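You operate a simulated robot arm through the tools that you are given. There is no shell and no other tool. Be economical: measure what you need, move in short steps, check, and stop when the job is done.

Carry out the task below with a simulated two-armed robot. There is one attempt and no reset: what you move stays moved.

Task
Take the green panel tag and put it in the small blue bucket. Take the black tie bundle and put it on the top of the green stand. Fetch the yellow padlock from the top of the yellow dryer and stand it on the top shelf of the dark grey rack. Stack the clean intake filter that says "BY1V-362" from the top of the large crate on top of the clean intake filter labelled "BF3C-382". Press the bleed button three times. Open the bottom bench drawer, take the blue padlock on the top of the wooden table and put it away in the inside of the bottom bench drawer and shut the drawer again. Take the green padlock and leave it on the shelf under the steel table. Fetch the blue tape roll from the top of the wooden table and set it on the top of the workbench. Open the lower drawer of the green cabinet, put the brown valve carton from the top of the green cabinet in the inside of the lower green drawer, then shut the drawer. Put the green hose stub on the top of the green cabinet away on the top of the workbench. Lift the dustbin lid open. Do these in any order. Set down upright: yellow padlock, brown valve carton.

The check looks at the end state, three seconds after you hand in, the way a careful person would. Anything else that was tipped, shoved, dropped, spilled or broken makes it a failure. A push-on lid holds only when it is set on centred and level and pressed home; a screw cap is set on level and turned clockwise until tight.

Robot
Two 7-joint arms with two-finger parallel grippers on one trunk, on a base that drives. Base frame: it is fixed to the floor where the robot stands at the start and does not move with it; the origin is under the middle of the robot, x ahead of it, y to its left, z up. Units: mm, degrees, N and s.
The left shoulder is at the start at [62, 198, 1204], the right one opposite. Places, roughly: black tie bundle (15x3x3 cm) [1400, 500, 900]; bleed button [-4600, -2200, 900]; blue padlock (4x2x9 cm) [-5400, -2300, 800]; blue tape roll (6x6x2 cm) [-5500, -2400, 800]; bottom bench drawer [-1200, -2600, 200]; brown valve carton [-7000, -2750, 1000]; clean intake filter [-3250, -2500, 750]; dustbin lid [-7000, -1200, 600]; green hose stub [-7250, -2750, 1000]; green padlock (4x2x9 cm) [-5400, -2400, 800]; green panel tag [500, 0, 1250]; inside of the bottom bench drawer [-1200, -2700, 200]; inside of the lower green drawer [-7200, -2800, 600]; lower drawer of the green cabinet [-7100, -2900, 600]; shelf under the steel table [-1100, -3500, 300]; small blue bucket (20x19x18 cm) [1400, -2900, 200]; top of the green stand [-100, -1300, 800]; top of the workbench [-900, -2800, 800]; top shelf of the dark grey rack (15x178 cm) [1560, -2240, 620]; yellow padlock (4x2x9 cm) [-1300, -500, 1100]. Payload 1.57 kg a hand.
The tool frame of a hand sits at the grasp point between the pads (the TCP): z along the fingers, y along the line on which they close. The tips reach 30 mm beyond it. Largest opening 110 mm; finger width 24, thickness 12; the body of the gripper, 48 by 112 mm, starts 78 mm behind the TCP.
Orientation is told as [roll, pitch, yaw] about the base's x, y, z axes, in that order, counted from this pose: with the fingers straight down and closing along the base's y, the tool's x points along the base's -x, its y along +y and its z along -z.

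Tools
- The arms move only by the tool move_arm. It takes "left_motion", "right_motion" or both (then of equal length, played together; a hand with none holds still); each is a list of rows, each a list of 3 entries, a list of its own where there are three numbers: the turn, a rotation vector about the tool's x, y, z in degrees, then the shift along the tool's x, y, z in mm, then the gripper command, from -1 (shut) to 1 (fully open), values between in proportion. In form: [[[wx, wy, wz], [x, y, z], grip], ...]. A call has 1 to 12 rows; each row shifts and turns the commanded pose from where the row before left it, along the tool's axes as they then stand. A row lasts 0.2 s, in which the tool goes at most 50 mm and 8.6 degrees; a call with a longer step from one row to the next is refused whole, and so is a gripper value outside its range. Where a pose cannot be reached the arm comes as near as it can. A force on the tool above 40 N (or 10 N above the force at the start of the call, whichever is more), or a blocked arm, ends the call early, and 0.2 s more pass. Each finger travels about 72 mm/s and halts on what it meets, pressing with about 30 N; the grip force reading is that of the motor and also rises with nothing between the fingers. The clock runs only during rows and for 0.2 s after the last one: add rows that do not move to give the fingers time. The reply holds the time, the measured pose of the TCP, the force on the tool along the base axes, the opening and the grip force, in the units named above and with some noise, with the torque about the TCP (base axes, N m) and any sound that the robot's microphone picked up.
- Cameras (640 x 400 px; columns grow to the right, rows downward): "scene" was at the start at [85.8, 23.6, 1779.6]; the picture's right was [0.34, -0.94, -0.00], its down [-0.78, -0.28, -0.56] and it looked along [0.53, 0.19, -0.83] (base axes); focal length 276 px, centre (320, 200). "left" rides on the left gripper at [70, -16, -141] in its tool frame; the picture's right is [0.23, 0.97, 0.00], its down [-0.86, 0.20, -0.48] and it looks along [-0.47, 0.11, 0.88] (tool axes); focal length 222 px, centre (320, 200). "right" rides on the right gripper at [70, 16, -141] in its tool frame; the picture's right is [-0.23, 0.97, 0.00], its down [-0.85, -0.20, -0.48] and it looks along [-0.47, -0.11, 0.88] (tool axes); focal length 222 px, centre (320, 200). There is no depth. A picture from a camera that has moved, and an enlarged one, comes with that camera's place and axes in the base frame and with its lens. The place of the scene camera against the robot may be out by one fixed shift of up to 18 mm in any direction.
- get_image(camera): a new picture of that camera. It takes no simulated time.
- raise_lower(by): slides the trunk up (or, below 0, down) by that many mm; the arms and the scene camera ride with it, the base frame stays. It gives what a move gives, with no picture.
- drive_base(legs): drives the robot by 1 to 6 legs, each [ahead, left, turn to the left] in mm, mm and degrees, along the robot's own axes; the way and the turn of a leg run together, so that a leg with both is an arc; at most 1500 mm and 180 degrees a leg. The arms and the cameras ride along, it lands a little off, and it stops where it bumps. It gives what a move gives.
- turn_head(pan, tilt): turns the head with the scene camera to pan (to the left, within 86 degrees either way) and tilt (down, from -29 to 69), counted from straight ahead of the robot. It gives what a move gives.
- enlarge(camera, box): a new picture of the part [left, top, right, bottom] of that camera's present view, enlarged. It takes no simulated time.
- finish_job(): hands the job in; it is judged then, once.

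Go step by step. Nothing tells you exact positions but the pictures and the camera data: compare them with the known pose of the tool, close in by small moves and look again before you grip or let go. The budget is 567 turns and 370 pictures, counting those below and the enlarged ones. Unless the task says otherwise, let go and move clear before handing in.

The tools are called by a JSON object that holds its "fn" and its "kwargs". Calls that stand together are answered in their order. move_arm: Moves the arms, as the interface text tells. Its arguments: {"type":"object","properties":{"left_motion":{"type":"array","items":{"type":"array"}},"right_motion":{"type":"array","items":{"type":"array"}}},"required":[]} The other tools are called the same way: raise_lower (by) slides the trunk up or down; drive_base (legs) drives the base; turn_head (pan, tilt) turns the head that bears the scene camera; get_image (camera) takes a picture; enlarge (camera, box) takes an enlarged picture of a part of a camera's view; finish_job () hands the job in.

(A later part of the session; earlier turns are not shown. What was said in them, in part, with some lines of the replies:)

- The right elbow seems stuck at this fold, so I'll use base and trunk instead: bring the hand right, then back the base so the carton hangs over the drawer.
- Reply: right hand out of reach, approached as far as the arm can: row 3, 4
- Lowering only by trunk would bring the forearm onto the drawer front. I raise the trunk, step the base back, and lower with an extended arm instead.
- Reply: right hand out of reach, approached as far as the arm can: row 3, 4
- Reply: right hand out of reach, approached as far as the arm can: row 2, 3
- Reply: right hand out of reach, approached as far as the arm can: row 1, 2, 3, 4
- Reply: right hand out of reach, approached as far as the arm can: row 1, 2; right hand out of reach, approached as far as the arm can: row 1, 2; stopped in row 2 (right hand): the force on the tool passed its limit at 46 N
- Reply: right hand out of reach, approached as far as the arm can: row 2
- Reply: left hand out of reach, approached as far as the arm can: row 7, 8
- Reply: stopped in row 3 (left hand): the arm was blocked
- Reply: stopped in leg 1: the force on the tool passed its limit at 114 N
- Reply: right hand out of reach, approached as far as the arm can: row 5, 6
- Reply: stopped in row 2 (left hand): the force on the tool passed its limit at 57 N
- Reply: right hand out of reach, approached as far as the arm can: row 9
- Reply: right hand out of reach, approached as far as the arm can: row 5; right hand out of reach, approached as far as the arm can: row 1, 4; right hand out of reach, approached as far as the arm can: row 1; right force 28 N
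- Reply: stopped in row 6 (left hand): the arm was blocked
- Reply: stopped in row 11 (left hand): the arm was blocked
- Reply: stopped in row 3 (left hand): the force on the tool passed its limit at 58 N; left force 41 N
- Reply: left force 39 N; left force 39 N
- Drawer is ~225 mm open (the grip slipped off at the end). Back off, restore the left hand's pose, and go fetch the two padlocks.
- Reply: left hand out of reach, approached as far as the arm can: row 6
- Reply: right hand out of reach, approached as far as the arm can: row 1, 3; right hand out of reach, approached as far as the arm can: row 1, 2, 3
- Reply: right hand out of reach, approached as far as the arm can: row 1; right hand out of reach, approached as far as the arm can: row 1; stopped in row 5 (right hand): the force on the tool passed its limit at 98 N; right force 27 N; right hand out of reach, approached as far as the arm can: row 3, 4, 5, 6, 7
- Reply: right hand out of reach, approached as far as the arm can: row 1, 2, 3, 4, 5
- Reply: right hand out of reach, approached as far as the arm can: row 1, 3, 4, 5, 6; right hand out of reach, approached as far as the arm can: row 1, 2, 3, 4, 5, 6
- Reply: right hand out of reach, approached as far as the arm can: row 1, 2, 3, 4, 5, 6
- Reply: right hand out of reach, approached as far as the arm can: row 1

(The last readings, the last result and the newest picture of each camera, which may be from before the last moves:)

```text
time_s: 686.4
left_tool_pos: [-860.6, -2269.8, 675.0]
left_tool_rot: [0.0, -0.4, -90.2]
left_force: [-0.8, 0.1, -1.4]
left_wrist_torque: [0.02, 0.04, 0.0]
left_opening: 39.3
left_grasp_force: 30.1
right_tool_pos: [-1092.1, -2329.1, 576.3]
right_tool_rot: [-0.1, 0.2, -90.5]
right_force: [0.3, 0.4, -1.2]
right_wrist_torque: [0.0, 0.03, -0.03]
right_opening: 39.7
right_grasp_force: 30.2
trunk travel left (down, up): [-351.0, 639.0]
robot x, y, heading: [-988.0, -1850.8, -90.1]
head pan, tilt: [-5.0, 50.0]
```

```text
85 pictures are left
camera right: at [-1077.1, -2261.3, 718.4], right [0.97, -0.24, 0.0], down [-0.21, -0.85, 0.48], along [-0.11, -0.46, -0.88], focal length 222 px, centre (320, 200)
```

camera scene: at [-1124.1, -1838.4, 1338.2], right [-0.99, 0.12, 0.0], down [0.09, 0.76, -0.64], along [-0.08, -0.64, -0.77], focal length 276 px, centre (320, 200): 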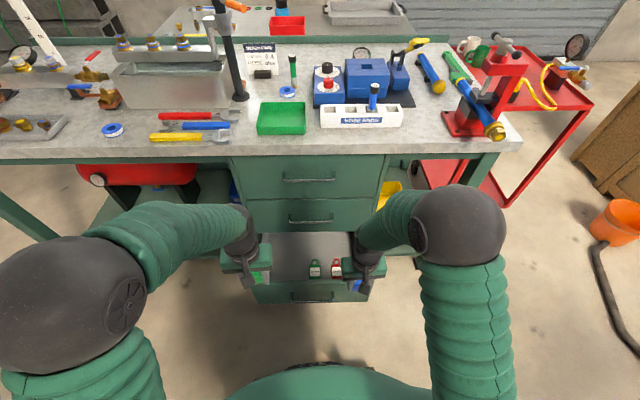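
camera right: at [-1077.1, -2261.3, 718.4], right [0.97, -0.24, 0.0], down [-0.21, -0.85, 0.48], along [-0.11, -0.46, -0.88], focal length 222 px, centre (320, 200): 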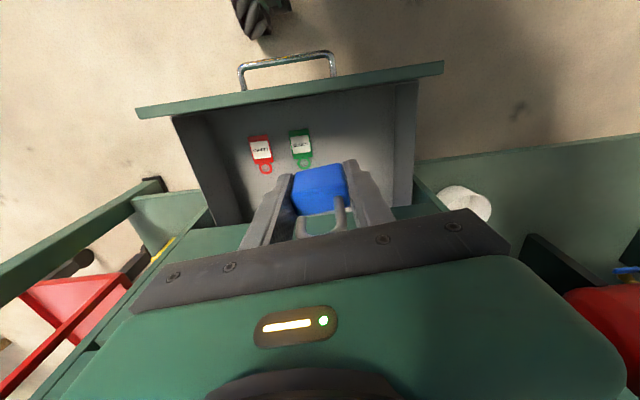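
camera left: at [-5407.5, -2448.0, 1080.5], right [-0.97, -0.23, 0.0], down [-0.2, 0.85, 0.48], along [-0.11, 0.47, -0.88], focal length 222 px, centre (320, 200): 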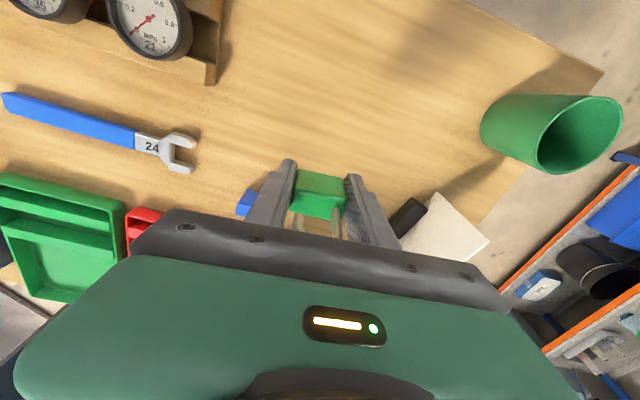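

Shift 30 mm right of the tags and lower the trunk into the drawer.

{"fn": "move_arm", "kwargs": {"right_motion": [[[0, 0, 0], [-15, 30, 0], -1]]}}

{"fn": "raise_lower", "kwargs": {"by": -260}}

{"fn": "get_image", "kwargs": {"camera": "right"}}

{"fn": "get_image", "kwargs": {"camera": "scene"}}

```text
time_s: 686.8
left_tool_pos: [-860.0, -2270.2, 674.6]
left_tool_rot: [-0.1, -0.4, -90.2]
left_force: [0.1, -0.4, -1.9]
left_wrist_torque: [0.05, -0.01, 0.03]
left_opening: 39.5
left_grasp_force: 30.2
right_tool_pos: [-1061.9, -2344.9, 576.3]
right_tool_rot: [-0.2, 0.2, -90.5]
right_force: [0.3, 0.1, -0.8]
right_wrist_torque: [0.04, 0.01, 0.03]
right_opening: 39.3
right_grasp_force: 30.6
trunk travel left (down, up): [-351.0, 639.0]
robot x, y, heading: [-988.0, -1848.4, -90.2]
head pan, tilt: [-5.0, 50.0]
```

```text
time_s: 689.5
left_tool_pos: [-859.5, -2269.2, 414.7]
left_tool_rot: [0.0, -0.4, -90.2]
left_force: [-0.6, 0.1, -0.6]
left_wrist_torque: [0.02, -0.01, 0.03]
left_opening: 39.3
left_grasp_force: 29.9
right_tool_pos: [-1063.6, -2344.6, 318.0]
right_tool_rot: [-0.2, 0.1, -90.5]
right_force: [0.0, -0.1, -1.2]
right_wrist_torque: [0.0, -0.03, 0.0]
right_opening: 39.1
right_grasp_force: 29.8
trunk travel left (down, up): [-91.0, 899.0]
robot x, y, heading: [-989.9, -1852.2, -90.1]
head pan, tilt: [-5.0, 50.0]
```

```text
84 pictures are left
camera right: at [-1047.4, -2275.6, 459.0], right [0.97, -0.24, 0.0], down [-0.21, -0.85, 0.48], along [-0.11, -0.46, -0.88], focal length 222 px, centre (320, 200)
```

right: 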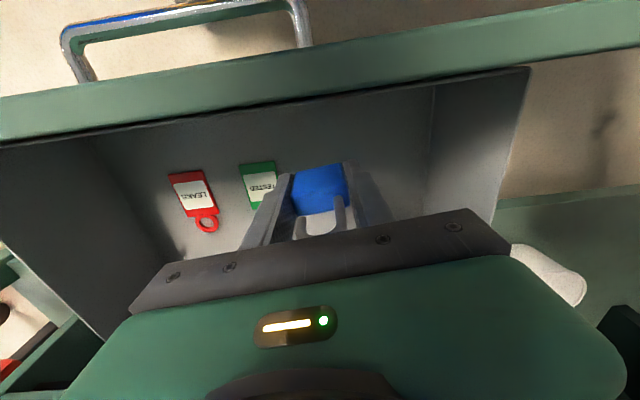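

```text
83 pictures are left
camera scene: at [-1009.7, -1959.6, 1078.2], right [-1.0, 0.09, 0.0], down [0.07, 0.76, -0.64], along [-0.06, -0.64, -0.77], focal length 276 px, centre (320, 200)
```

scene: 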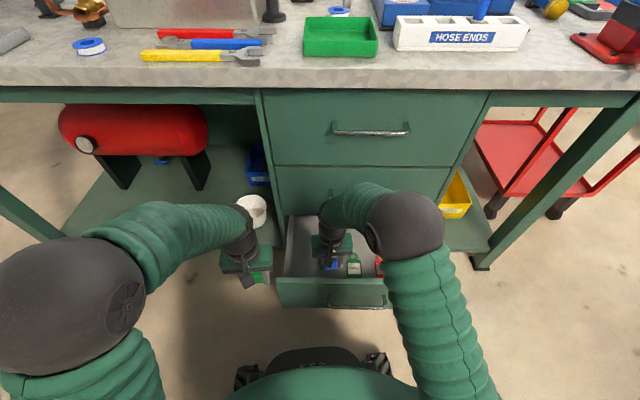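

Floor is ≈198. Lower with the arm (keeping the forearm above the rim) until contact.

{"fn": "move_arm", "kwargs": {"right_motion": [[[0, 0, 0], [0, 0, 25], -1], [[0, 0, 0], [0, 0, 25], -1], [[0, 0, 0], [0, 0, 15], -1], [[0, 0, 0], [0, 0, 8], -1], [[0, 0, 0], [0, 0, 5], -1], [[0, 0, 0], [0, 0, 4], -1], [[0, 0, 0], [0, 0, 4], -1], [[0, 0, 0], [0, 0, 4], -1], [[0, 0, 0], [0, 0, 4], -1], [[0, 0, 0], [0, 0, 4], -1]]}}

{"fn": "get_image", "kwargs": {"camera": "right"}}

```text
time_s: 691.7
left_tool_pos: [-858.5, -2269.8, 415.7]
left_tool_rot: [0.0, -0.4, -90.2]
left_force: [-0.4, 0.5, -1.3]
left_wrist_torque: [-0.01, 0.0, 0.0]
left_opening: 39.3
left_grasp_force: 30.2
right_tool_pos: [-1062.6, -2344.6, 220.3]
right_tool_rot: [-0.1, 0.1, -90.6]
right_force: [-0.3, -0.1, -1.1]
right_wrist_torque: [0.0, -0.01, 0.01]
right_opening: 39.5
right_grasp_force: 29.8
trunk travel left (down, up): [-91.0, 899.0]
robot x, y, heading: [-985.8, -1848.5, -90.0]
head pan, tilt: [-5.0, 50.0]
```

```text
82 pictures are left
camera right: at [-1047.1, -2275.6, 361.1], right [0.97, -0.24, 0.0], down [-0.21, -0.85, 0.48], along [-0.11, -0.46, -0.88], focal length 222 px, centre (320, 200)
```

right: 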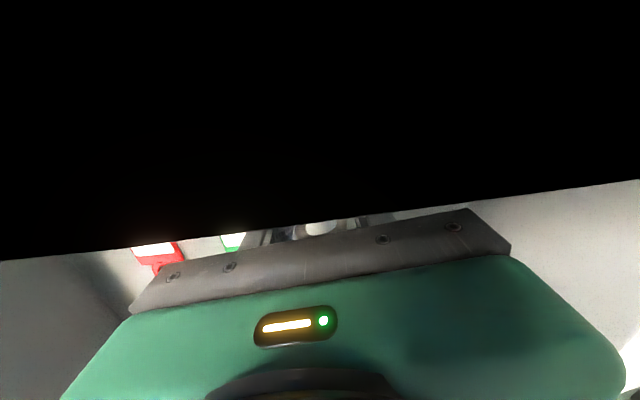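

The wrist camera is at the drawer's front panel; shift the hand 30 mm deeper before lowering more.

{"fn": "move_arm", "kwargs": {"right_motion": [[[0, 0, 0], [0, 0, -8], -1], [[0, 0, 0], [-30, 0, 0], -1], [[0, 0, 0], [0, 0, 8], -1], [[0, 0, 0], [0, 0, 4], -1], [[0, 0, 0], [0, 0, 4], -1], [[0, 0, 0], [0, 0, 4], -1], [[0, 0, 0], [0, 0, 4], -1], [[0, 0, 0], [0, 0, 4], -1], [[0, 0, 0], [0, 0, 4], -1]]}}

{"fn": "get_image", "kwargs": {"camera": "right"}}

```text
time_s: 693.6
left_tool_pos: [-861.0, -2269.0, 415.6]
left_tool_rot: [-0.1, -0.5, -90.3]
left_force: [1.1, -0.7, -0.8]
left_wrist_torque: [-0.02, 0.0, -0.02]
left_opening: 39.4
left_grasp_force: 30.4
right_tool_pos: [-1061.7, -2377.1, 205.0]
right_tool_rot: [-0.2, -0.4, -90.5]
right_force: [-0.7, -2.1, 22.6]
right_wrist_torque: [2.01, -0.45, 0.07]
right_opening: 39.4
right_grasp_force: 30.5
trunk travel left (down, up): [-91.0, 899.0]
robot x, y, heading: [-993.0, -1847.5, -90.1]
head pan, tilt: [-5.0, 50.0]
stopped in row 9 (right hand): the force on the tool passed its limit at 43 N (the readings are from after the stop); the commanded pose is now the measured one
```

```text
81 pictures are left
camera right: at [-1047.9, -2308.2, 345.1], right [0.97, -0.24, 0.0], down [-0.21, -0.85, 0.49], along [-0.11, -0.47, -0.87], focal length 222 px, centre (320, 200)
```

right: 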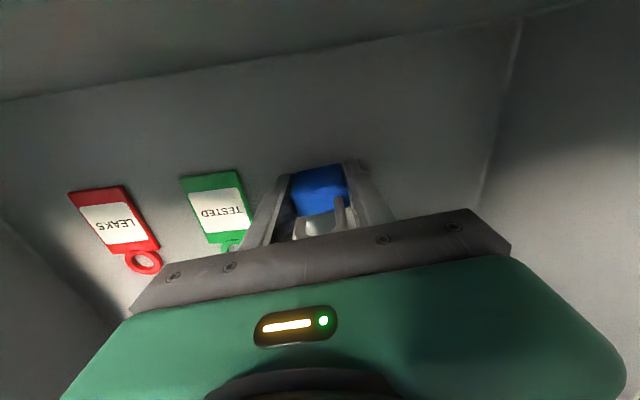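

Contact is on the hand's robot side (drawer rim), with the padlock just above the floor. Release it here.

{"fn": "move_arm", "kwargs": {"right_motion": [[[0, 0, 0], [0, 0, -3], -1], [[0, 0, 0], [0, 0, 0], -0.15], [[0, 0, 0], [0, 0, 0], 0], [[0, 0, 0], [0, 0, 0], 0], [[0, 0, 0], [0, 0, -15], 0], [[0, 0, 0], [0, 0, -30], 0], [[0, 0, 0], [0, 0, -45], 0]]}}

{"fn": "get_image", "kwargs": {"camera": "right"}}

```text
time_s: 695.2
left_tool_pos: [-858.5, -2268.6, 414.1]
left_tool_rot: [0.1, -0.4, -90.3]
left_force: [-0.3, 0.6, -0.9]
left_wrist_torque: [-0.01, 0.01, 0.0]
left_opening: 39.4
left_grasp_force: 29.8
right_tool_pos: [-1062.7, -2377.8, 293.4]
right_tool_rot: [-0.1, -0.2, -90.6]
right_force: [-0.2, -0.1, -0.3]
right_wrist_torque: [0.02, 0.01, -0.01]
right_opening: 55.0
right_grasp_force: 0.0
trunk travel left (down, up): [-91.0, 899.0]
robot x, y, heading: [-992.6, -1854.3, -90.0]
head pan, tilt: [-5.0, 50.0]
```

```text
80 pictures are left
camera right: at [-1047.3, -2308.0, 434.9], right [0.97, -0.24, 0.0], down [-0.21, -0.85, 0.48], along [-0.11, -0.47, -0.88], focal length 222 px, centre (320, 200)
```

right: 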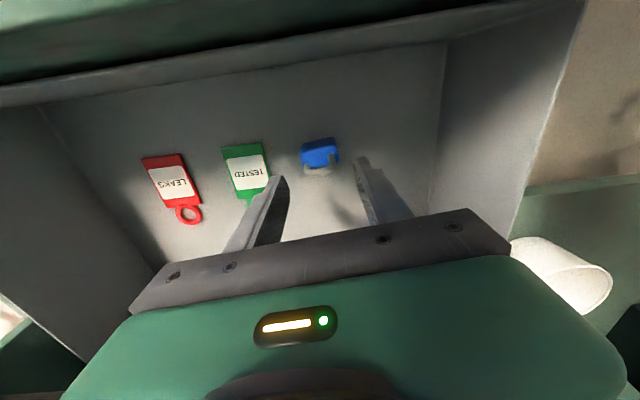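

Blue padlock is in the drawer. Now back off, tilt the right hand ~40°, and push the drawer shut at its centre.

{"fn": "raise_lower", "kwargs": {"by": 180}}

{"fn": "drive_base", "kwargs": {"legs": [[-200, 0, 0], [0, -95, 0]]}}

{"fn": "move_arm", "kwargs": {"right_motion": [[[0, -8, 0], [0, 0, 0], -1], [[0, -8, 0], [0, 0, 0], -1], [[0, -8, 0], [0, 0, 0], -1], [[0, -8, 0], [0, 0, 0], -1], [[0, -8, 0], [0, 0, 0], -1]]}}

{"fn": "raise_lower", "kwargs": {"by": -150}}

{"fn": "get_image", "kwargs": {"camera": "right"}}

{"fn": "get_image", "kwargs": {"camera": "scene"}}

```text
time_s: 697.2
left_tool_pos: [-858.5, -2270.0, 595.1]
left_tool_rot: [0.0, -0.5, -90.3]
left_force: [0.0, -0.5, -1.1]
left_wrist_torque: [0.01, -0.04, -0.03]
left_opening: 39.3
left_grasp_force: 29.8
right_tool_pos: [-1062.7, -2377.6, 474.4]
right_tool_rot: [-0.1, -0.3, -90.7]
right_force: [-0.1, 0.1, 0.4]
right_wrist_torque: [0.01, -0.01, 0.01]
right_opening: 54.9
right_grasp_force: 0.0
trunk travel left (down, up): [-271.0, 719.0]
robot x, y, heading: [-989.9, -1846.7, -90.3]
head pan, tilt: [-5.0, 50.0]
```

```text
time_s: 699.5
left_tool_pos: [-953.0, -2069.3, 594.3]
left_tool_rot: [-0.1, -0.5, -90.3]
left_force: [0.1, 0.1, -0.5]
left_wrist_torque: [0.03, -0.02, -0.05]
left_opening: 39.4
left_grasp_force: 30.1
right_tool_pos: [-1157.4, -2177.5, 473.8]
right_tool_rot: [-0.2, -0.2, -90.7]
right_force: [0.3, -0.8, -1.2]
right_wrist_torque: [0.02, -0.03, -0.02]
right_opening: 55.2
right_grasp_force: 0.0
trunk travel left (down, up): [-271.0, 719.0]
robot x, y, heading: [-1086.7, -1648.0, -89.9]
head pan, tilt: [-5.0, 50.0]
```

```text
time_s: 700.9
left_tool_pos: [-957.5, -2067.9, 596.1]
left_tool_rot: [0.2, -0.6, -90.4]
left_force: [0.3, -0.1, -0.8]
left_wrist_torque: [0.01, -0.03, 0.0]
left_opening: 39.3
left_grasp_force: 30.0
right_tool_pos: [-1216.0, -2194.9, 486.7]
right_tool_rot: [1.9, -41.5, -99.3]
right_force: [0.1, 0.5, -0.1]
right_wrist_torque: [-0.01, 0.02, -0.01]
right_opening: 0.0
right_grasp_force: 21.4
trunk travel left (down, up): [-271.0, 719.0]
robot x, y, heading: [-1084.6, -1646.3, -90.1]
head pan, tilt: [-5.0, 50.0]
stopped in row 5 (right hand): the arm was blocked; the commanded pose is now the measured one
```

```text
time_s: 702.6
left_tool_pos: [-955.8, -2069.7, 445.5]
left_tool_rot: [0.1, -0.7, -90.3]
left_force: [-0.1, -0.2, -1.4]
left_wrist_torque: [0.01, -0.03, -0.02]
left_opening: 39.4
left_grasp_force: 30.0
right_tool_pos: [-1217.5, -2193.7, 334.5]
right_tool_rot: [1.6, -41.4, -99.3]
right_force: [0.2, -1.1, -0.4]
right_wrist_torque: [0.0, 0.01, -0.02]
right_opening: 0.0
right_grasp_force: 21.1
trunk travel left (down, up): [-121.0, 869.0]
robot x, y, heading: [-1086.3, -1648.0, -89.9]
head pan, tilt: [-5.0, 50.0]
```

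```text
79 pictures are left
camera right: at [-1183.0, -2052.8, 394.8], right [0.94, -0.31, 0.17], down [-0.26, -0.29, 0.92], along [-0.23, -0.91, -0.35], focal length 222 px, centre (320, 200)
```

right: 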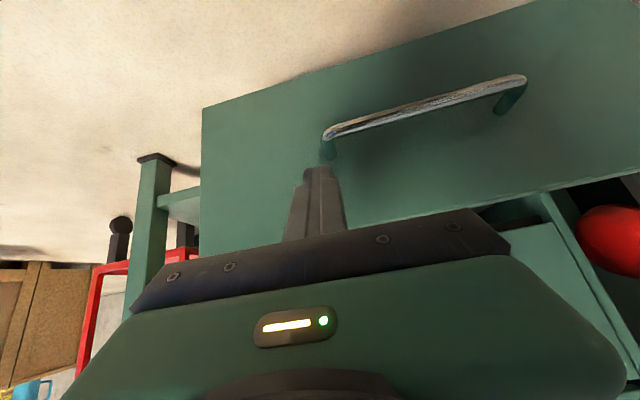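

```text
78 pictures are left
camera scene: at [-1103.9, -1759.8, 1106.9], right [-1.0, 0.09, 0.0], down [0.07, 0.76, -0.64], along [-0.06, -0.64, -0.77], focal length 276 px, centre (320, 200)
```

scene: 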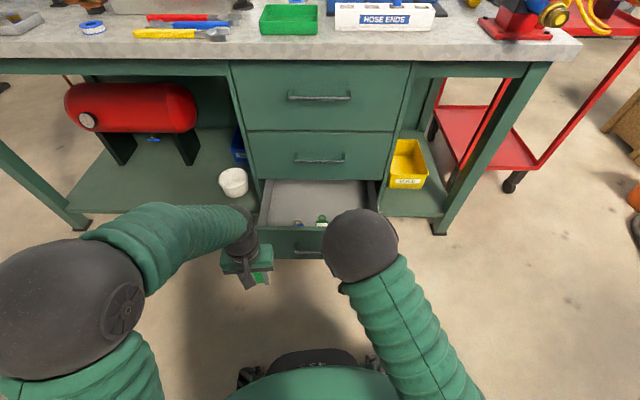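

Fingertips aim at the face just above the handle. Drive forward to push.

{"fn": "drive_base", "kwargs": {"legs": [[150, 0, 0]]}}

{"fn": "get_image", "kwargs": {"camera": "scene"}}

```text
time_s: 704.0
left_tool_pos: [-958.8, -2218.9, 445.9]
left_tool_rot: [0.2, -0.6, -90.5]
left_force: [-0.4, -0.8, -0.6]
left_wrist_torque: [0.02, 0.02, -0.01]
left_opening: 39.5
left_grasp_force: 30.0
right_tool_pos: [-1222.1, -2342.1, 333.6]
right_tool_rot: [1.3, -41.1, -99.3]
right_force: [0.5, 0.2, 0.5]
right_wrist_torque: [0.02, -0.03, 0.0]
right_opening: 0.1
right_grasp_force: 21.1
trunk travel left (down, up): [-121.0, 869.0]
robot x, y, heading: [-1085.7, -1796.9, -90.2]
head pan, tilt: [-5.0, 50.0]
```

```text
77 pictures are left
camera scene: at [-1105.1, -1909.5, 1107.7], right [-1.0, 0.09, 0.0], down [0.07, 0.76, -0.64], along [-0.06, -0.64, -0.77], focal length 276 px, centre (320, 200)
```

scene: 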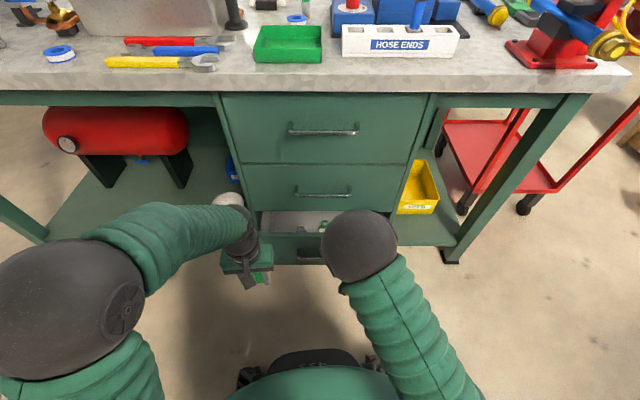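

{"fn": "drive_base", "kwargs": {"legs": [[75, 0, 0]]}}

{"fn": "drive_base", "kwargs": {"legs": [[45, 0, 0]]}}

{"fn": "get_image", "kwargs": {"camera": "scene"}}

{"fn": "get_image", "kwargs": {"camera": "right"}}

```text
time_s: 705.1
left_tool_pos: [-959.5, -2293.6, 446.3]
left_tool_rot: [0.1, -0.7, -90.6]
left_force: [-0.2, 0.7, -0.6]
left_wrist_torque: [0.02, -0.02, -0.01]
left_opening: 39.6
left_grasp_force: 29.7
right_tool_pos: [-1224.0, -2418.2, 333.4]
right_tool_rot: [1.4, -41.3, -99.6]
right_force: [-0.5, 0.5, -0.3]
right_wrist_torque: [0.01, -0.01, 0.0]
right_opening: 0.0
right_grasp_force: 21.8
trunk travel left (down, up): [-121.0, 869.0]
robot x, y, heading: [-1081.0, -1873.0, -90.5]
head pan, tilt: [-5.0, 50.0]
```

```text
time_s: 706.0
left_tool_pos: [-960.2, -2329.2, 447.5]
left_tool_rot: [0.1, -0.8, -90.7]
left_force: [0.1, 0.5, -1.1]
left_wrist_torque: [0.0, 0.01, -0.03]
left_opening: 39.2
left_grasp_force: 29.7
right_tool_pos: [-1228.9, -2437.4, 326.8]
right_tool_rot: [0.7, -39.1, -99.4]
right_force: [0.1, 6.2, 2.3]
right_wrist_torque: [0.11, 0.0, -0.02]
right_opening: 0.2
right_grasp_force: 21.1
trunk travel left (down, up): [-121.0, 869.0]
robot x, y, heading: [-1085.0, -1908.2, -90.6]
head pan, tilt: [-5.0, 50.0]
stopped in leg 1: the force on the tool passed its limit at 122 N (the readings are from after the stop); the commanded pose is now the measured one
```

```text
76 pictures are left
camera scene: at [-1105.8, -2019.9, 1108.2], right [-1.0, 0.1, 0.0], down [0.07, 0.76, -0.64], along [-0.06, -0.64, -0.77], focal length 276 px, centre (320, 200)
```

scene: 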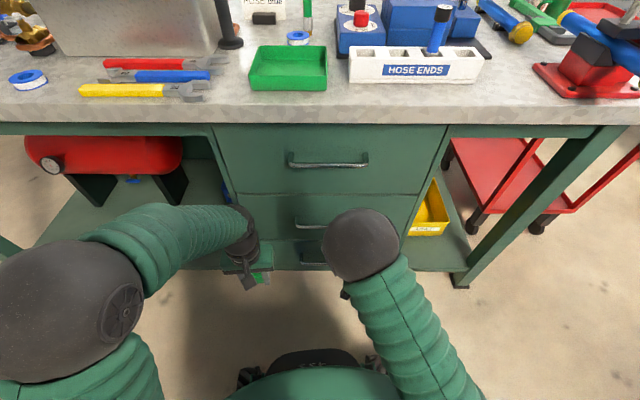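

```text
75 pictures are left
camera right: at [-1191.7, -2299.9, 392.2], right [0.93, -0.33, 0.15], down [-0.26, -0.32, 0.91], along [-0.25, -0.89, -0.39], focal length 222 px, centre (320, 200)
```

right: 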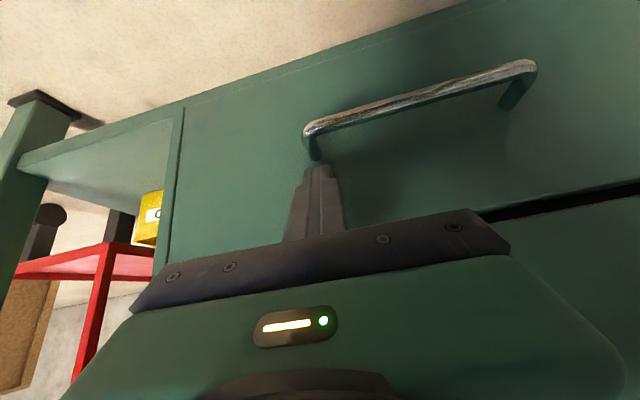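

The drawer is shut. Last item: the green padlock onto the shelf under the steel table, which I'll reach from its east end. Back off, fold, raise, and drive round the workbench.

{"fn": "drive_base", "kwargs": {"legs": [[-210, 0, 0]]}}

{"fn": "move_arm", "kwargs": {"right_motion": [[[0, 8, 0], [10, 0, 0], -0.5], [[0, 8, 0], [10, 0, 0], 0], [[0, 8, 0], [20, 0, 0], 0], [[0, 8, 0], [30, 0, 0], 0], [[0, 7, 0], [30, 0, 0], 0], [[0, 0, 0], [20, 0, 0], 0]]}}

{"fn": "raise_lower", "kwargs": {"by": 400}}

{"fn": "drive_base", "kwargs": {"legs": [[0, 0, 90], [0, -190, 0], [1500, 0, 0], [250, 0, 0], [0, 0, -90]]}}

{"fn": "turn_head", "kwargs": {"pan": -35, "tilt": 30}}

{"fn": "get_image", "kwargs": {"camera": "scene"}}

```text
time_s: 707.6
left_tool_pos: [-957.7, -2116.4, 448.4]
left_tool_rot: [0.2, -0.8, -90.4]
left_force: [0.7, 0.6, -0.3]
left_wrist_torque: [0.01, -0.02, 0.03]
left_opening: 39.7
left_grasp_force: 30.0
right_tool_pos: [-1225.5, -2227.0, 326.5]
right_tool_rot: [0.5, -39.1, -99.2]
right_force: [0.3, 0.5, -0.2]
right_wrist_torque: [-0.02, -0.02, 0.0]
right_opening: 0.0
right_grasp_force: 21.6
trunk travel left (down, up): [-121.0, 869.0]
robot x, y, heading: [-1081.6, -1699.4, -90.4]
head pan, tilt: [-5.0, 50.0]
```

```text
time_s: 709.0
left_tool_pos: [-957.8, -2117.8, 447.9]
left_tool_rot: [0.1, -0.8, -90.4]
left_force: [0.6, 0.2, -1.0]
left_wrist_torque: [0.02, -0.01, -0.01]
left_opening: 39.2
left_grasp_force: 29.9
right_tool_pos: [-1208.9, -2116.9, 296.0]
right_tool_rot: [0.4, 0.0, -98.9]
right_force: [-0.4, -0.6, -0.4]
right_wrist_torque: [-0.04, -0.02, -0.02]
right_opening: 54.7
right_grasp_force: 0.0
trunk travel left (down, up): [-121.0, 869.0]
robot x, y, heading: [-1082.0, -1697.7, -90.1]
head pan, tilt: [-5.0, 50.0]
```

```text
time_s: 712.9
left_tool_pos: [-958.2, -2117.5, 848.1]
left_tool_rot: [0.1, -0.8, -90.4]
left_force: [-0.3, -0.4, -1.4]
left_wrist_torque: [0.02, 0.06, -0.03]
left_opening: 39.6
left_grasp_force: 29.3
right_tool_pos: [-1208.1, -2117.8, 695.2]
right_tool_rot: [0.3, -0.1, -98.9]
right_force: [-0.1, 1.3, -0.4]
right_wrist_torque: [-0.02, -0.01, 0.0]
right_opening: 55.0
right_grasp_force: 0.1
trunk travel left (down, up): [-521.0, 469.0]
robot x, y, heading: [-1083.8, -1699.5, -90.4]
head pan, tilt: [-5.0, 50.0]
```

```text
time_s: 730.7
left_tool_pos: [804.6, -2312.2, 848.2]
left_tool_rot: [0.1, -0.8, -91.3]
left_force: [-0.2, 0.5, -1.4]
left_wrist_torque: [-0.05, 0.01, 0.01]
left_opening: 39.2
left_grasp_force: 29.6
right_tool_pos: [555.5, -2307.7, 695.1]
right_tool_rot: [0.3, -0.1, -99.8]
right_force: [0.2, -0.3, 0.8]
right_wrist_torque: [0.01, 0.01, 0.02]
right_opening: 54.9
right_grasp_force: 0.0
trunk travel left (down, up): [-521.0, 469.0]
robot x, y, heading: [683.7, -1888.8, -91.3]
head pan, tilt: [-5.0, 50.0]
```

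```text
time_s: 731.6
left_tool_pos: [805.1, -2310.8, 848.5]
left_tool_rot: [0.0, -0.9, -91.3]
left_force: [-0.2, -1.0, -1.7]
left_wrist_torque: [0.02, 0.03, 0.04]
left_opening: 39.6
left_grasp_force: 30.2
right_tool_pos: [555.6, -2304.8, 695.9]
right_tool_rot: [0.4, -0.1, -99.8]
right_force: [-0.5, -0.2, -0.2]
right_wrist_torque: [-0.01, 0.03, -0.02]
right_opening: 55.0
right_grasp_force: 0.1
trunk travel left (down, up): [-521.0, 469.0]
robot x, y, heading: [681.3, -1891.8, -91.2]
head pan, tilt: [-35.0, 30.0]
```

```text
74 pictures are left
camera scene: at [618.2, -1998.9, 1537.7], right [-0.81, 0.59, 0.0], down [0.29, 0.41, -0.86], along [-0.51, -0.7, -0.5], focal length 276 px, centre (320, 200)
```

scene: 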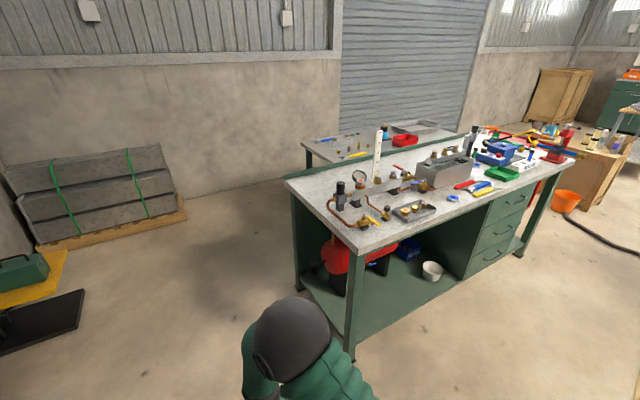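

The steel table's east end is visible behind the workbench. Drive south, then turn west to face it.

{"fn": "drive_base", "kwargs": {"legs": [[0, 0, 1.2], [1500, 0, 0], [150, 0, 0], [0, 0, -90]]}}

{"fn": "turn_head", "kwargs": {"pan": 0, "tilt": 30}}

{"fn": "get_image", "kwargs": {"camera": "scene"}}

```text
time_s: 744.1
left_tool_pos: [274.7, -3681.0, 848.9]
left_tool_rot: [0.1, -0.9, -178.5]
left_force: [-0.4, 1.3, -0.6]
left_wrist_torque: [-0.04, 0.0, -0.01]
left_opening: 39.5
left_grasp_force: 30.3
right_tool_pos: [266.1, -3432.2, 696.9]
right_tool_rot: [0.4, -0.2, 172.9]
right_force: [-0.9, -0.2, -0.1]
right_wrist_torque: [0.01, -0.02, -0.06]
right_opening: 54.9
right_grasp_force: 0.1
trunk travel left (down, up): [-521.0, 469.0]
robot x, y, heading: [685.9, -3541.7, -178.2]
head pan, tilt: [-35.0, 30.0]
```

```text
time_s: 745.1
left_tool_pos: [275.3, -3680.3, 849.1]
left_tool_rot: [0.0, -0.9, -178.4]
left_force: [-0.4, -0.8, -0.2]
left_wrist_torque: [0.01, -0.04, 0.04]
left_opening: 39.5
left_grasp_force: 29.7
right_tool_pos: [267.9, -3431.7, 696.5]
right_tool_rot: [0.4, -0.2, 173.0]
right_force: [-0.4, 0.5, 0.2]
right_wrist_torque: [0.02, 0.01, -0.03]
right_opening: 55.1
right_grasp_force: 0.1
trunk travel left (down, up): [-521.0, 469.0]
robot x, y, heading: [685.1, -3540.4, -178.4]
head pan, tilt: [0.0, 30.0]
```

```text
73 pictures are left
camera scene: at [549.5, -3546.3, 1537.7], right [-0.03, 1.0, 0.0], down [0.5, 0.01, -0.86], along [-0.86, -0.02, -0.5], focal length 276 px, centre (320, 200)
```

scene: 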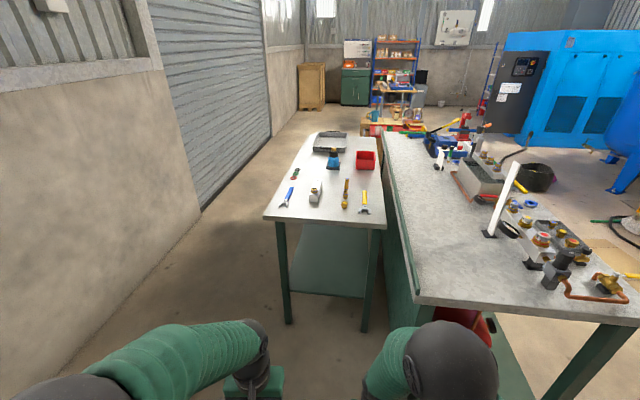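

Clear view: shelf edge ≈x=-530, z≈306; table top z≈789; legs at y≈-3784 and -3289. I line up, lower so the hand passes under the table top, and look.

{"fn": "drive_base", "kwargs": {"legs": [[0, 0, -1.6], [0, -110, 0], [560, 0, 0]]}}

{"fn": "raise_lower", "kwargs": {"by": -400}}

{"fn": "raise_lower", "kwargs": {"by": -60}}

{"fn": "turn_head", "kwargs": {"pan": 0, "tilt": 35}}

{"fn": "get_image", "kwargs": {"camera": "scene"}}

{"fn": "get_image", "kwargs": {"camera": "left"}}

```text
time_s: 748.4
left_tool_pos: [-29.9, -3551.2, 848.7]
left_tool_rot: [0.3, -0.7, 179.9]
left_force: [-0.5, 0.7, -0.8]
left_wrist_torque: [-0.04, -0.02, 0.03]
left_opening: 39.3
left_grasp_force: 29.8
right_tool_pos: [-18.4, -3304.6, 693.0]
right_tool_rot: [0.2, 1.8, 170.9]
right_force: [5.5, -4.0, -2.2]
right_wrist_torque: [0.44, 0.69, -0.18]
right_opening: 55.0
right_grasp_force: 0.1
trunk travel left (down, up): [-521.0, 469.0]
robot x, y, heading: [387.1, -3424.8, -179.8]
head pan, tilt: [0.0, 30.0]
stopped in leg 3: the force on the tool passed its limit at 143 N (the readings are from after the stop); the commanded pose is now the measured one
```

```text
time_s: 752.2
left_tool_pos: [-28.0, -3555.2, 448.5]
left_tool_rot: [0.1, -0.8, 179.8]
left_force: [-0.3, -0.1, -0.4]
left_wrist_torque: [-0.03, -0.02, 0.04]
left_opening: 39.6
left_grasp_force: 29.8
right_tool_pos: [-17.0, -3306.4, 295.1]
right_tool_rot: [0.0, 1.6, 170.9]
right_force: [0.2, -1.2, -0.8]
right_wrist_torque: [-0.01, 0.0, 0.01]
right_opening: 54.9
right_grasp_force: 0.1
trunk travel left (down, up): [-121.0, 869.0]
robot x, y, heading: [386.5, -3427.1, -180.0]
head pan, tilt: [0.0, 30.0]
```

```text
time_s: 753.2
left_tool_pos: [-27.9, -3556.8, 390.4]
left_tool_rot: [0.1, -1.0, 179.8]
left_force: [-0.4, -0.1, -0.8]
left_wrist_torque: [0.01, -0.04, -0.01]
left_opening: 39.7
left_grasp_force: 29.9
right_tool_pos: [-17.0, -3306.4, 235.9]
right_tool_rot: [0.0, 1.5, 170.9]
right_force: [0.9, -0.4, 0.1]
right_wrist_torque: [-0.03, -0.02, 0.02]
right_opening: 54.9
right_grasp_force: 0.0
trunk travel left (down, up): [-61.0, 929.0]
robot x, y, heading: [386.7, -3424.3, -180.2]
head pan, tilt: [0.0, 30.0]
```

```text
time_s: 753.9
left_tool_pos: [-28.5, -3554.9, 390.3]
left_tool_rot: [0.1, -1.0, 179.8]
left_force: [-0.4, 0.0, -0.5]
left_wrist_torque: [-0.04, -0.03, 0.0]
left_opening: 39.4
left_grasp_force: 29.4
right_tool_pos: [-16.7, -3306.3, 235.5]
right_tool_rot: [0.0, 1.5, 170.9]
right_force: [0.6, 0.8, 1.1]
right_wrist_torque: [0.02, -0.02, 0.02]
right_opening: 54.9
right_grasp_force: 0.1
trunk travel left (down, up): [-61.0, 929.0]
robot x, y, heading: [383.9, -3426.9, -179.8]
head pan, tilt: [0.0, 35.0]
```

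```text
72 pictures are left
camera scene: at [251.6, -3429.5, 1070.0], right [0.0, 1.0, 0.0], down [0.58, 0.0, -0.82], along [-0.82, 0.0, -0.58], focal length 276 px, centre (320, 200)
```

scene: 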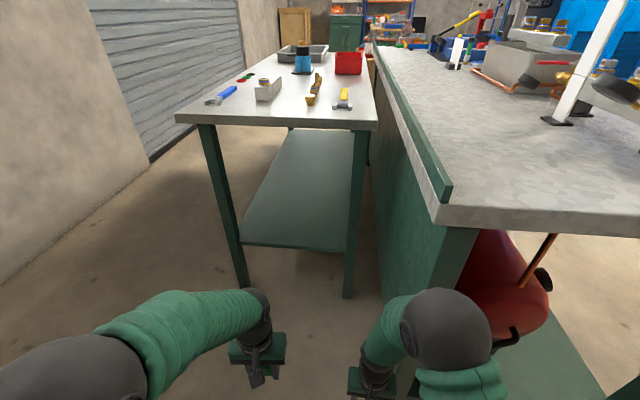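

```text
71 pictures are left
camera left: at [44.1, -3539.2, 529.9], right [0.22, -0.97, 0.0], down [-0.85, -0.2, 0.49], along [-0.48, -0.11, -0.87], focal length 222 px, centre (320, 200)
```

left: 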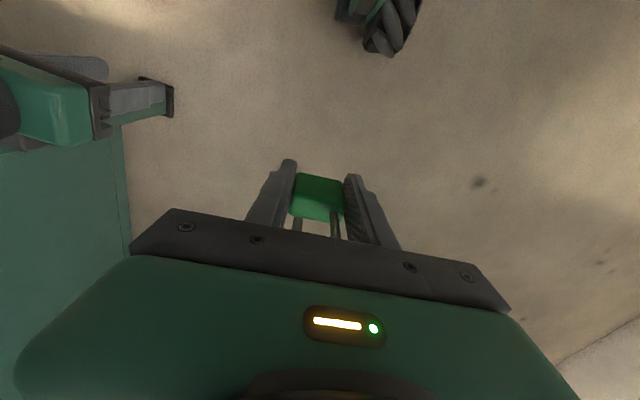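

I bumped the workbench's back corner with the right hand (bench edge y≈-3282). I shift 175 mm south to clear it, then approach the steel table.

{"fn": "drive_base", "kwargs": {"legs": [[60, 0, 0]]}}

```text
time_s: 754.8
left_tool_pos: [-85.7, -3555.5, 390.6]
left_tool_rot: [0.1, -1.1, 179.9]
left_force: [-0.7, 0.8, -1.3]
left_wrist_torque: [-0.03, -0.03, 0.0]
left_opening: 39.2
left_grasp_force: 29.5
right_tool_pos: [-75.1, -3307.7, 235.7]
right_tool_rot: [0.0, 1.5, 170.9]
right_force: [0.6, 0.5, 0.2]
right_wrist_torque: [0.0, 0.0, 0.01]
right_opening: 54.8
right_grasp_force: 0.1
trunk travel left (down, up): [-61.0, 929.0]
robot x, y, heading: [326.4, -3429.6, -180.1]
head pan, tilt: [0.0, 35.0]
```

{"fn": "drive_base", "kwargs": {"legs": [[0, 175, 0], [300, 0, 0]]}}

{"fn": "get_image", "kwargs": {"camera": "scene"}}

{"fn": "get_image", "kwargs": {"camera": "left"}}

```text
time_s: 757.9
left_tool_pos: [-382.4, -3736.4, 390.3]
left_tool_rot: [0.1, -1.1, -179.7]
left_force: [-0.2, -0.4, -0.6]
left_wrist_torque: [0.0, 0.0, 0.0]
left_opening: 39.3
left_grasp_force: 29.9
right_tool_pos: [-372.8, -3488.4, 236.5]
right_tool_rot: [0.0, 1.4, 171.2]
right_force: [0.0, -0.5, 0.6]
right_wrist_torque: [-0.02, 0.01, -0.02]
right_opening: 55.0
right_grasp_force: 0.1
trunk travel left (down, up): [-61.0, 929.0]
robot x, y, heading: [34.4, -3605.3, -179.6]
head pan, tilt: [0.0, 35.0]
```

```text
70 pictures are left
camera scene: at [-104.3, -3608.3, 1069.9], right [-0.01, 1.0, 0.0], down [0.58, 0.0, -0.82], along [-0.82, -0.01, -0.58], focal length 276 px, centre (320, 200)
```

scene: 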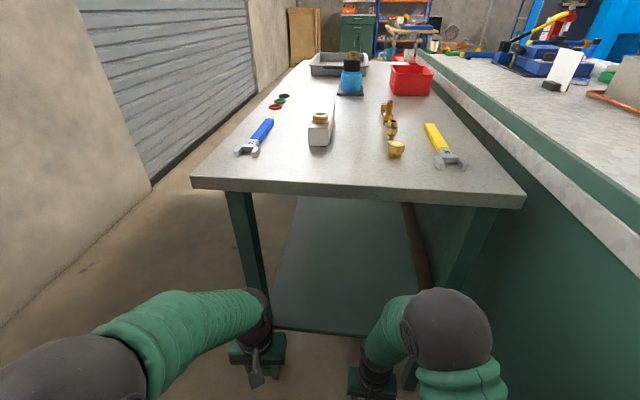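

```text
69 pictures are left
camera left: at [-310.4, -3719.3, 530.2], right [0.23, -0.97, 0.0], down [-0.85, -0.2, 0.49], along [-0.48, -0.11, -0.87], focal length 222 px, centre (320, 200)
```

left: 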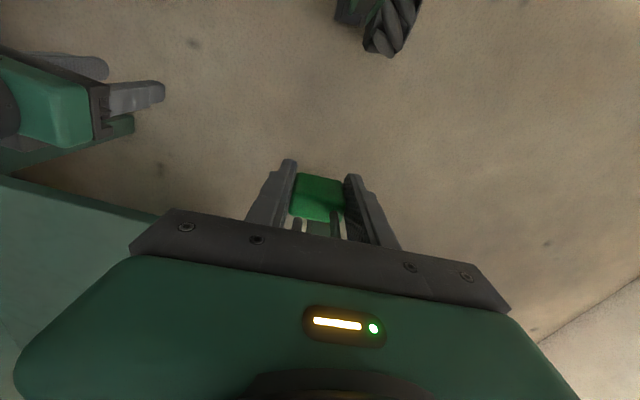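

Move both hands north a bit, then slide the left hand in over the shelf (target ≈[-640,-3640]).

{"fn": "move_arm", "kwargs": {"left_motion": [[[0, 0, 0], [0, -32, 0], -1], [[0, 0, 0], [0, -32, 0], -1], [[0, 0, 0], [0, -30, 0], -1], [[0, 0, 0], [-40, 0, 0], -1], [[0, 0, 0], [-40, 0, 0], -1], [[0, 0, 0], [-40, 0, 0], -1]], "right_motion": [[[0, 0, 0], [0, -25, 0], 0], [[0, 0, 0], [0, -25, 0], 0], [[0, 0, 0], [0, -10, 0], 0], [[0, 0, 0], [0, 0, 0], 0], [[0, 0, 0], [0, 0, 0], 0], [[0, 0, 0], [0, 0, 0], 0]]}}

{"fn": "get_image", "kwargs": {"camera": "left"}}

{"fn": "get_image", "kwargs": {"camera": "scene"}}

```text
time_s: 759.3
left_tool_pos: [-505.2, -3642.2, 393.3]
left_tool_rot: [0.2, -1.1, -179.7]
left_force: [0.1, 0.2, -0.9]
left_wrist_torque: [0.0, -0.02, 0.01]
left_opening: 39.4
left_grasp_force: 29.8
right_tool_pos: [-363.3, -3426.9, 237.6]
right_tool_rot: [0.2, 1.4, 171.2]
right_force: [-0.4, -0.2, 0.0]
right_wrist_torque: [0.02, 0.05, -0.01]
right_opening: 55.2
right_grasp_force: 0.1
trunk travel left (down, up): [-61.0, 929.0]
robot x, y, heading: [29.9, -3609.6, -179.6]
head pan, tilt: [0.0, 35.0]
```

```text
68 pictures are left
camera left: at [-432.7, -3625.3, 533.4], right [0.23, -0.97, 0.0], down [-0.84, -0.2, 0.5], along [-0.48, -0.11, -0.87], focal length 222 px, centre (320, 200)
```

left: 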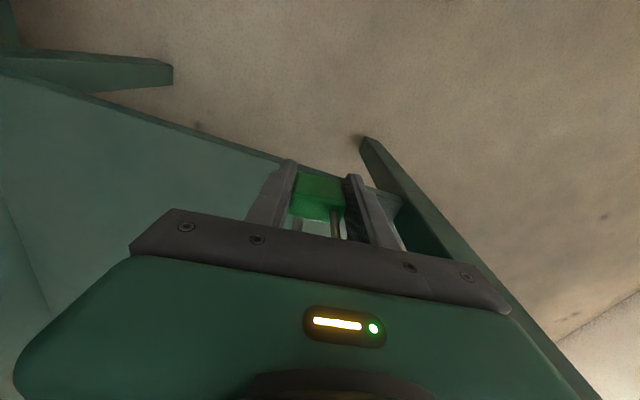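

```text
67 pictures are left
camera scene: at [-104.7, -3607.6, 1069.9], right [-0.01, 1.0, 0.0], down [0.58, 0.0, -0.82], along [-0.82, -0.01, -0.58], focal length 276 px, centre (320, 200)
```

scene: 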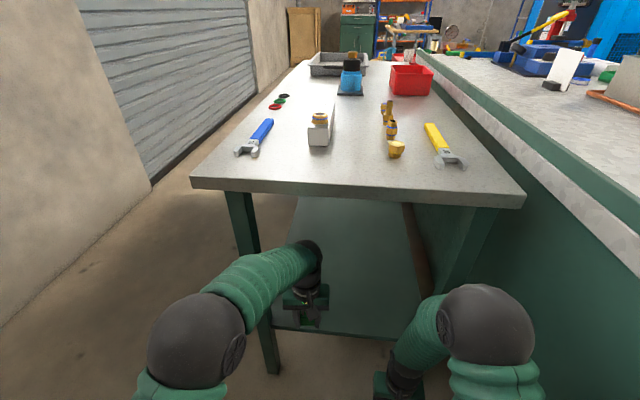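

The table leg is ~50 mm beside the gripper; shift 40 mm away from it and go 130 mm further in.

{"fn": "move_arm", "kwargs": {"left_motion": [[[0, 0, 0], [0, -40, 0], -1], [[0, 0, 0], [-40, 0, 0], -1], [[0, 0, 0], [-40, 0, 0], -1], [[0, 0, 0], [-40, 0, 0], -1]]}}

{"fn": "get_image", "kwargs": {"camera": "left"}}

```text
time_s: 760.3
left_tool_pos: [-619.7, -3603.7, 394.9]
left_tool_rot: [0.3, -0.9, -179.8]
left_force: [0.5, 0.2, 0.1]
left_wrist_torque: [0.01, 0.03, 0.01]
left_opening: 39.3
left_grasp_force: 29.8
left hand out of reach, approached as far as the arm can: row 4
right_tool_pos: [-363.7, -3426.7, 237.0]
right_tool_rot: [0.1, 1.3, 171.3]
right_force: [0.0, -0.3, 0.8]
right_wrist_torque: [0.03, 0.02, 0.0]
right_opening: 55.0
right_grasp_force: 0.0
trunk travel left (down, up): [-61.0, 929.0]
robot x, y, heading: [29.0, -3608.6, -179.7]
head pan, tilt: [0.0, 35.0]
```

```text
66 pictures are left
camera left: at [-548.8, -3587.1, 535.1], right [0.23, -0.97, 0.0], down [-0.85, -0.2, 0.49], along [-0.48, -0.11, -0.87], focal length 222 px, centre (320, 200)
```

left: 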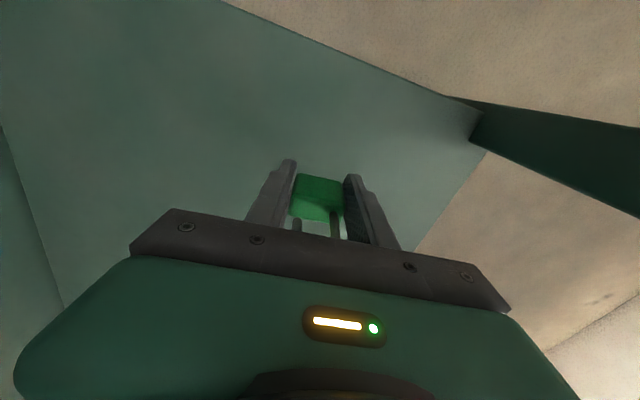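

Well over the shelf. Lower gently until contact.

{"fn": "move_arm", "kwargs": {"left_motion": [[[0, 0, 0], [0, 0, 20], -1], [[0, 0, 0], [0, 0, 15], -1], [[0, 0, 0], [0, 0, 8], -1], [[0, 0, 0], [0, 0, 6], -1], [[0, 0, 0], [0, 0, 5], -1], [[0, 0, 0], [0, 0, 5], -1], [[0, 0, 0], [0, 0, 5], -1], [[0, 0, 0], [0, 0, 5], -1], [[0, 0, 0], [0, 0, 5], -1], [[0, 0, 0], [0, 0, 5], -1], [[0, 0, 0], [0, 0, 5], -1]]}}

{"fn": "get_image", "kwargs": {"camera": "left"}}

```text
time_s: 762.4
left_tool_pos: [-625.3, -3602.6, 331.0]
left_tool_rot: [0.0, -2.1, -179.8]
left_force: [4.8, -1.1, 20.2]
left_wrist_torque: [-0.27, -0.24, 0.12]
left_opening: 39.6
left_grasp_force: 30.0
right_tool_pos: [-363.1, -3426.9, 236.4]
right_tool_rot: [0.1, 1.2, 171.2]
right_force: [0.2, 0.8, 0.9]
right_wrist_torque: [0.0, 0.01, -0.03]
right_opening: 54.8
right_grasp_force: 0.0
trunk travel left (down, up): [-61.0, 929.0]
robot x, y, heading: [28.3, -3607.8, -179.6]
head pan, tilt: [0.0, 35.0]
stopped in row 10 (left hand): the force on the tool passed its limit at 43 N (the readings are from after the stop); the commanded pose is now the measured one
```

```text
65 pictures are left
camera left: at [-550.7, -3586.6, 469.5], right [0.23, -0.97, -0.01], down [-0.84, -0.2, 0.51], along [-0.5, -0.11, -0.86], focal length 222 px, centre (320, 200)
```

left: 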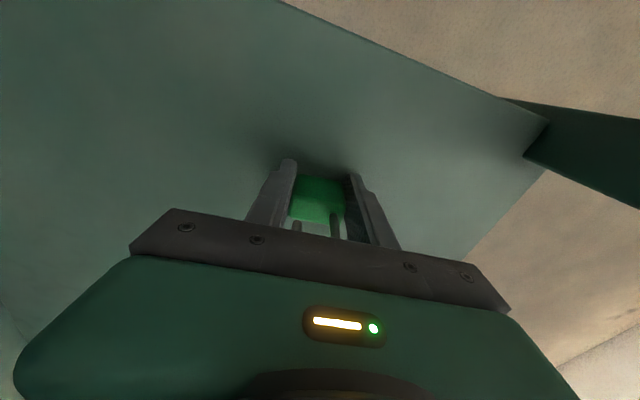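

Contact at 331 with the shelf. Ease up 1–2 mm, release, and rise straight.

{"fn": "move_arm", "kwargs": {"left_motion": [[[0, 1.5, 0], [0, 0, -2], -1], [[0, 0, 0], [0, 0, 0], -0.15], [[0, 0, 0], [0, 0, 0], 0.1], [[0, 0, 0], [0, 0, 0], 0.1], [[0, 0, 0], [0, 0, -20], 0.1], [[0, 0, 0], [0, 0, -30], 0.1], [[0, 0, 0], [0, 0, -20], 0.1]]}}

{"fn": "get_image", "kwargs": {"camera": "left"}}

```text
time_s: 764.0
left_tool_pos: [-617.5, -3605.4, 396.9]
left_tool_rot: [0.0, -0.1, -179.8]
left_force: [0.6, -0.8, -0.3]
left_wrist_torque: [-0.04, -0.02, 0.01]
left_opening: 60.3
left_grasp_force: 0.1
left hand out of reach, approached as far as the arm can: row 1
right_tool_pos: [-363.5, -3427.8, 236.7]
right_tool_rot: [0.1, 1.4, 171.2]
right_force: [-0.8, 0.6, -0.8]
right_wrist_torque: [-0.01, 0.0, -0.03]
right_opening: 54.9
right_grasp_force: 0.2
trunk travel left (down, up): [-61.0, 929.0]
robot x, y, heading: [27.7, -3605.8, -179.8]
head pan, tilt: [0.0, 35.0]
```

```text
64 pictures are left
camera left: at [-548.2, -3589.5, 539.1], right [0.23, -0.97, 0.0], down [-0.85, -0.2, 0.48], along [-0.47, -0.11, -0.88], focal length 222 px, centre (320, 200)
```

left: 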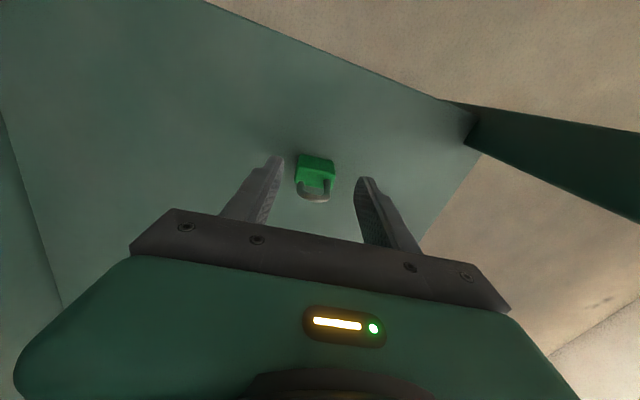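

Green padlock stands on the shelf. Withdraw the hand and back the robot out.

{"fn": "move_arm", "kwargs": {"left_motion": [[[0, 0, 0], [0, 0, -30], 0.2], [[0, 0, 0], [40, 0, 0], 0.2], [[0, 0, 0], [45, 0, 0], 0.2], [[0, 0, 0], [45, 0, 0], 0.2], [[0, 0, 0], [45, 0, 0], 0.2]]}}

{"fn": "drive_base", "kwargs": {"legs": [[-600, 0, 0]]}}

{"fn": "get_image", "kwargs": {"camera": "scene"}}

```text
time_s: 765.2
left_tool_pos: [-438.6, -3605.7, 426.9]
left_tool_rot: [0.0, -0.2, -179.8]
left_force: [0.8, 0.8, -1.0]
left_wrist_torque: [0.02, -0.01, -0.03]
left_opening: 66.0
left_grasp_force: 0.2
left hand out of reach, approached as far as the arm can: row 1
right_tool_pos: [-363.3, -3427.7, 237.2]
right_tool_rot: [0.1, 1.3, 171.2]
right_force: [-0.3, -0.6, -0.2]
right_wrist_torque: [0.03, -0.04, 0.0]
right_opening: 54.9
right_grasp_force: 0.0
trunk travel left (down, up): [-61.0, 929.0]
robot x, y, heading: [28.2, -3604.9, -179.5]
head pan, tilt: [0.0, 35.0]
```

```text
time_s: 768.6
left_tool_pos: [166.3, -3599.4, 426.3]
left_tool_rot: [0.0, -0.1, 179.3]
left_force: [-0.2, 0.4, 0.4]
left_wrist_torque: [0.02, 0.01, 0.0]
left_opening: 66.1
left_grasp_force: 0.0
right_tool_pos: [246.0, -3420.9, 238.4]
right_tool_rot: [0.2, 1.3, 170.4]
right_force: [-0.1, 1.0, 0.1]
right_wrist_torque: [0.01, -0.04, 0.02]
right_opening: 55.1
right_grasp_force: 0.0
trunk travel left (down, up): [-61.0, 929.0]
robot x, y, heading: [640.1, -3604.9, 179.7]
head pan, tilt: [0.0, 35.0]
```

```text
63 pictures are left
camera scene: at [502.5, -3605.9, 1069.9], right [0.01, 1.0, 0.0], down [0.58, 0.0, -0.82], along [-0.82, 0.01, -0.58], focal length 276 px, centre (320, 200)
```

scene: 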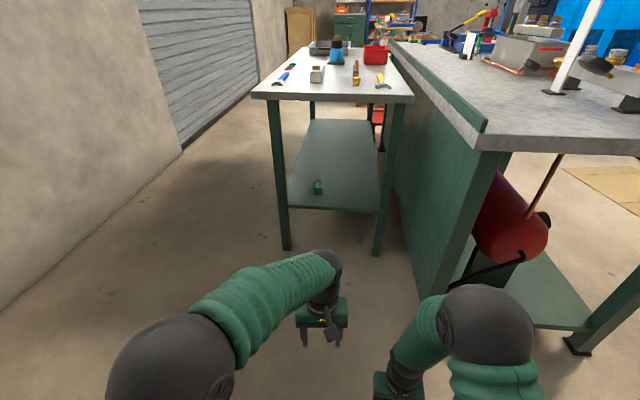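

Padlock is on the shelf. Quick final check of the bench top and rack from here after raising the trunk.

{"fn": "raise_lower", "kwargs": {"by": 400}}

{"fn": "raise_lower", "kwargs": {"by": 300}}

{"fn": "turn_head", "kwargs": {"pan": -30, "tilt": 18}}

{"fn": "enlarge", "kwargs": {"camera": "scene", "box": [0, 60, 480, 360]}}

```text
time_s: 772.4
left_tool_pos: [166.5, -3597.8, 828.8]
left_tool_rot: [0.1, -0.2, 179.4]
left_force: [0.0, 0.4, 0.0]
left_wrist_torque: [0.0, -0.01, 0.01]
left_opening: 66.1
left_grasp_force: 0.0
right_tool_pos: [245.1, -3422.6, 636.7]
right_tool_rot: [0.1, 1.3, 170.5]
right_force: [0.7, -0.1, -0.6]
right_wrist_torque: [0.02, 0.01, 0.0]
right_opening: 55.0
right_grasp_force: 0.0
trunk travel left (down, up): [-461.0, 529.0]
robot x, y, heading: [636.3, -3604.3, 179.5]
head pan, tilt: [0.0, 35.0]
```

```text
time_s: 775.4
left_tool_pos: [166.2, -3598.0, 1129.0]
left_tool_rot: [0.0, -0.2, 179.3]
left_force: [-0.5, -0.5, 0.1]
left_wrist_torque: [-0.02, -0.01, 0.01]
left_opening: 65.9
left_grasp_force: 0.0
right_tool_pos: [246.3, -3420.9, 937.3]
right_tool_rot: [0.1, 1.3, 170.5]
right_force: [0.1, -0.3, -0.7]
right_wrist_torque: [0.01, 0.02, 0.0]
right_opening: 55.2
right_grasp_force: 0.1
trunk travel left (down, up): [-761.0, 229.0]
robot x, y, heading: [635.4, -3604.7, 179.6]
head pan, tilt: [0.0, 35.0]
```

```text
time_s: 776.4
left_tool_pos: [166.3, -3598.3, 1128.1]
left_tool_rot: [0.0, -0.2, 179.4]
left_force: [0.2, 0.4, 1.2]
left_wrist_torque: [-0.02, -0.02, 0.0]
left_opening: 66.1
left_grasp_force: 0.1
right_tool_pos: [245.7, -3421.8, 936.1]
right_tool_rot: [0.1, 1.2, 170.3]
right_force: [-0.3, 0.0, 0.1]
right_wrist_torque: [-0.01, 0.03, 0.03]
right_opening: 55.0
right_grasp_force: 0.1
trunk travel left (down, up): [-761.0, 229.0]
robot x, y, heading: [637.4, -3606.6, 179.7]
head pan, tilt: [-30.0, 18.0]
```

```text
1.33 times, centred on (240, 210) of scene
camera zoom: at [508.3, -3558.8, 1797.0], right [0.51, 0.86, 0.0], down [0.27, -0.16, -0.95], along [-0.82, 0.48, -0.31], focal length 368 px, centre (427, 187)
```

zoom: 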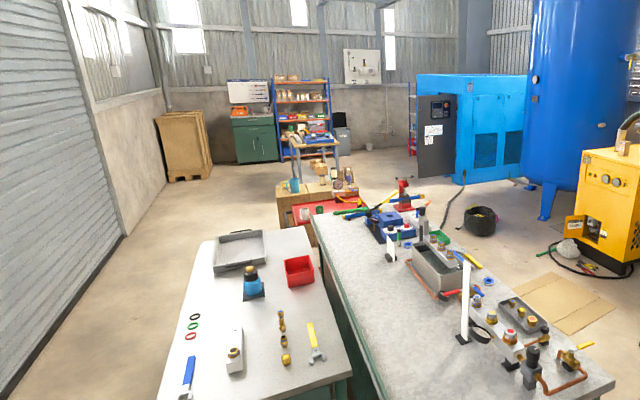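

Bench items stand, the dustbin lid is open, and both hands are empty and clear. Handing the job in.

{"fn": "finish_job", "kwargs": {}}

```text
The job is handed in.
```

I did all eleven parts of the task and handed the job in with both hands empty and clear.

Things that went less than cleanly along the way:
- **Rack:** while I set the yellow padlock down, the hand knocked the blue FILL lever about 25° up. I pushed it back to horizontal and it matched its neighbours afterwards. The padlock also pressed on the blue bottle's tap; the bottle stayed upright and in place.
- **Red cart:** the base nudged up against it once. It and the mugs on it were still standing later.
- **Workbench corner:** the right hand hit the back corner at 143 N just before the last placement. The bench items were still standing in the final view.
- **Brown carton:** it pressed on the cabinet's front edge once before I set it in the drawer. It was upright in the drawer when I let go; I could not see it after the drawer shut.
- **Bleed button:** I heard all three clicks.
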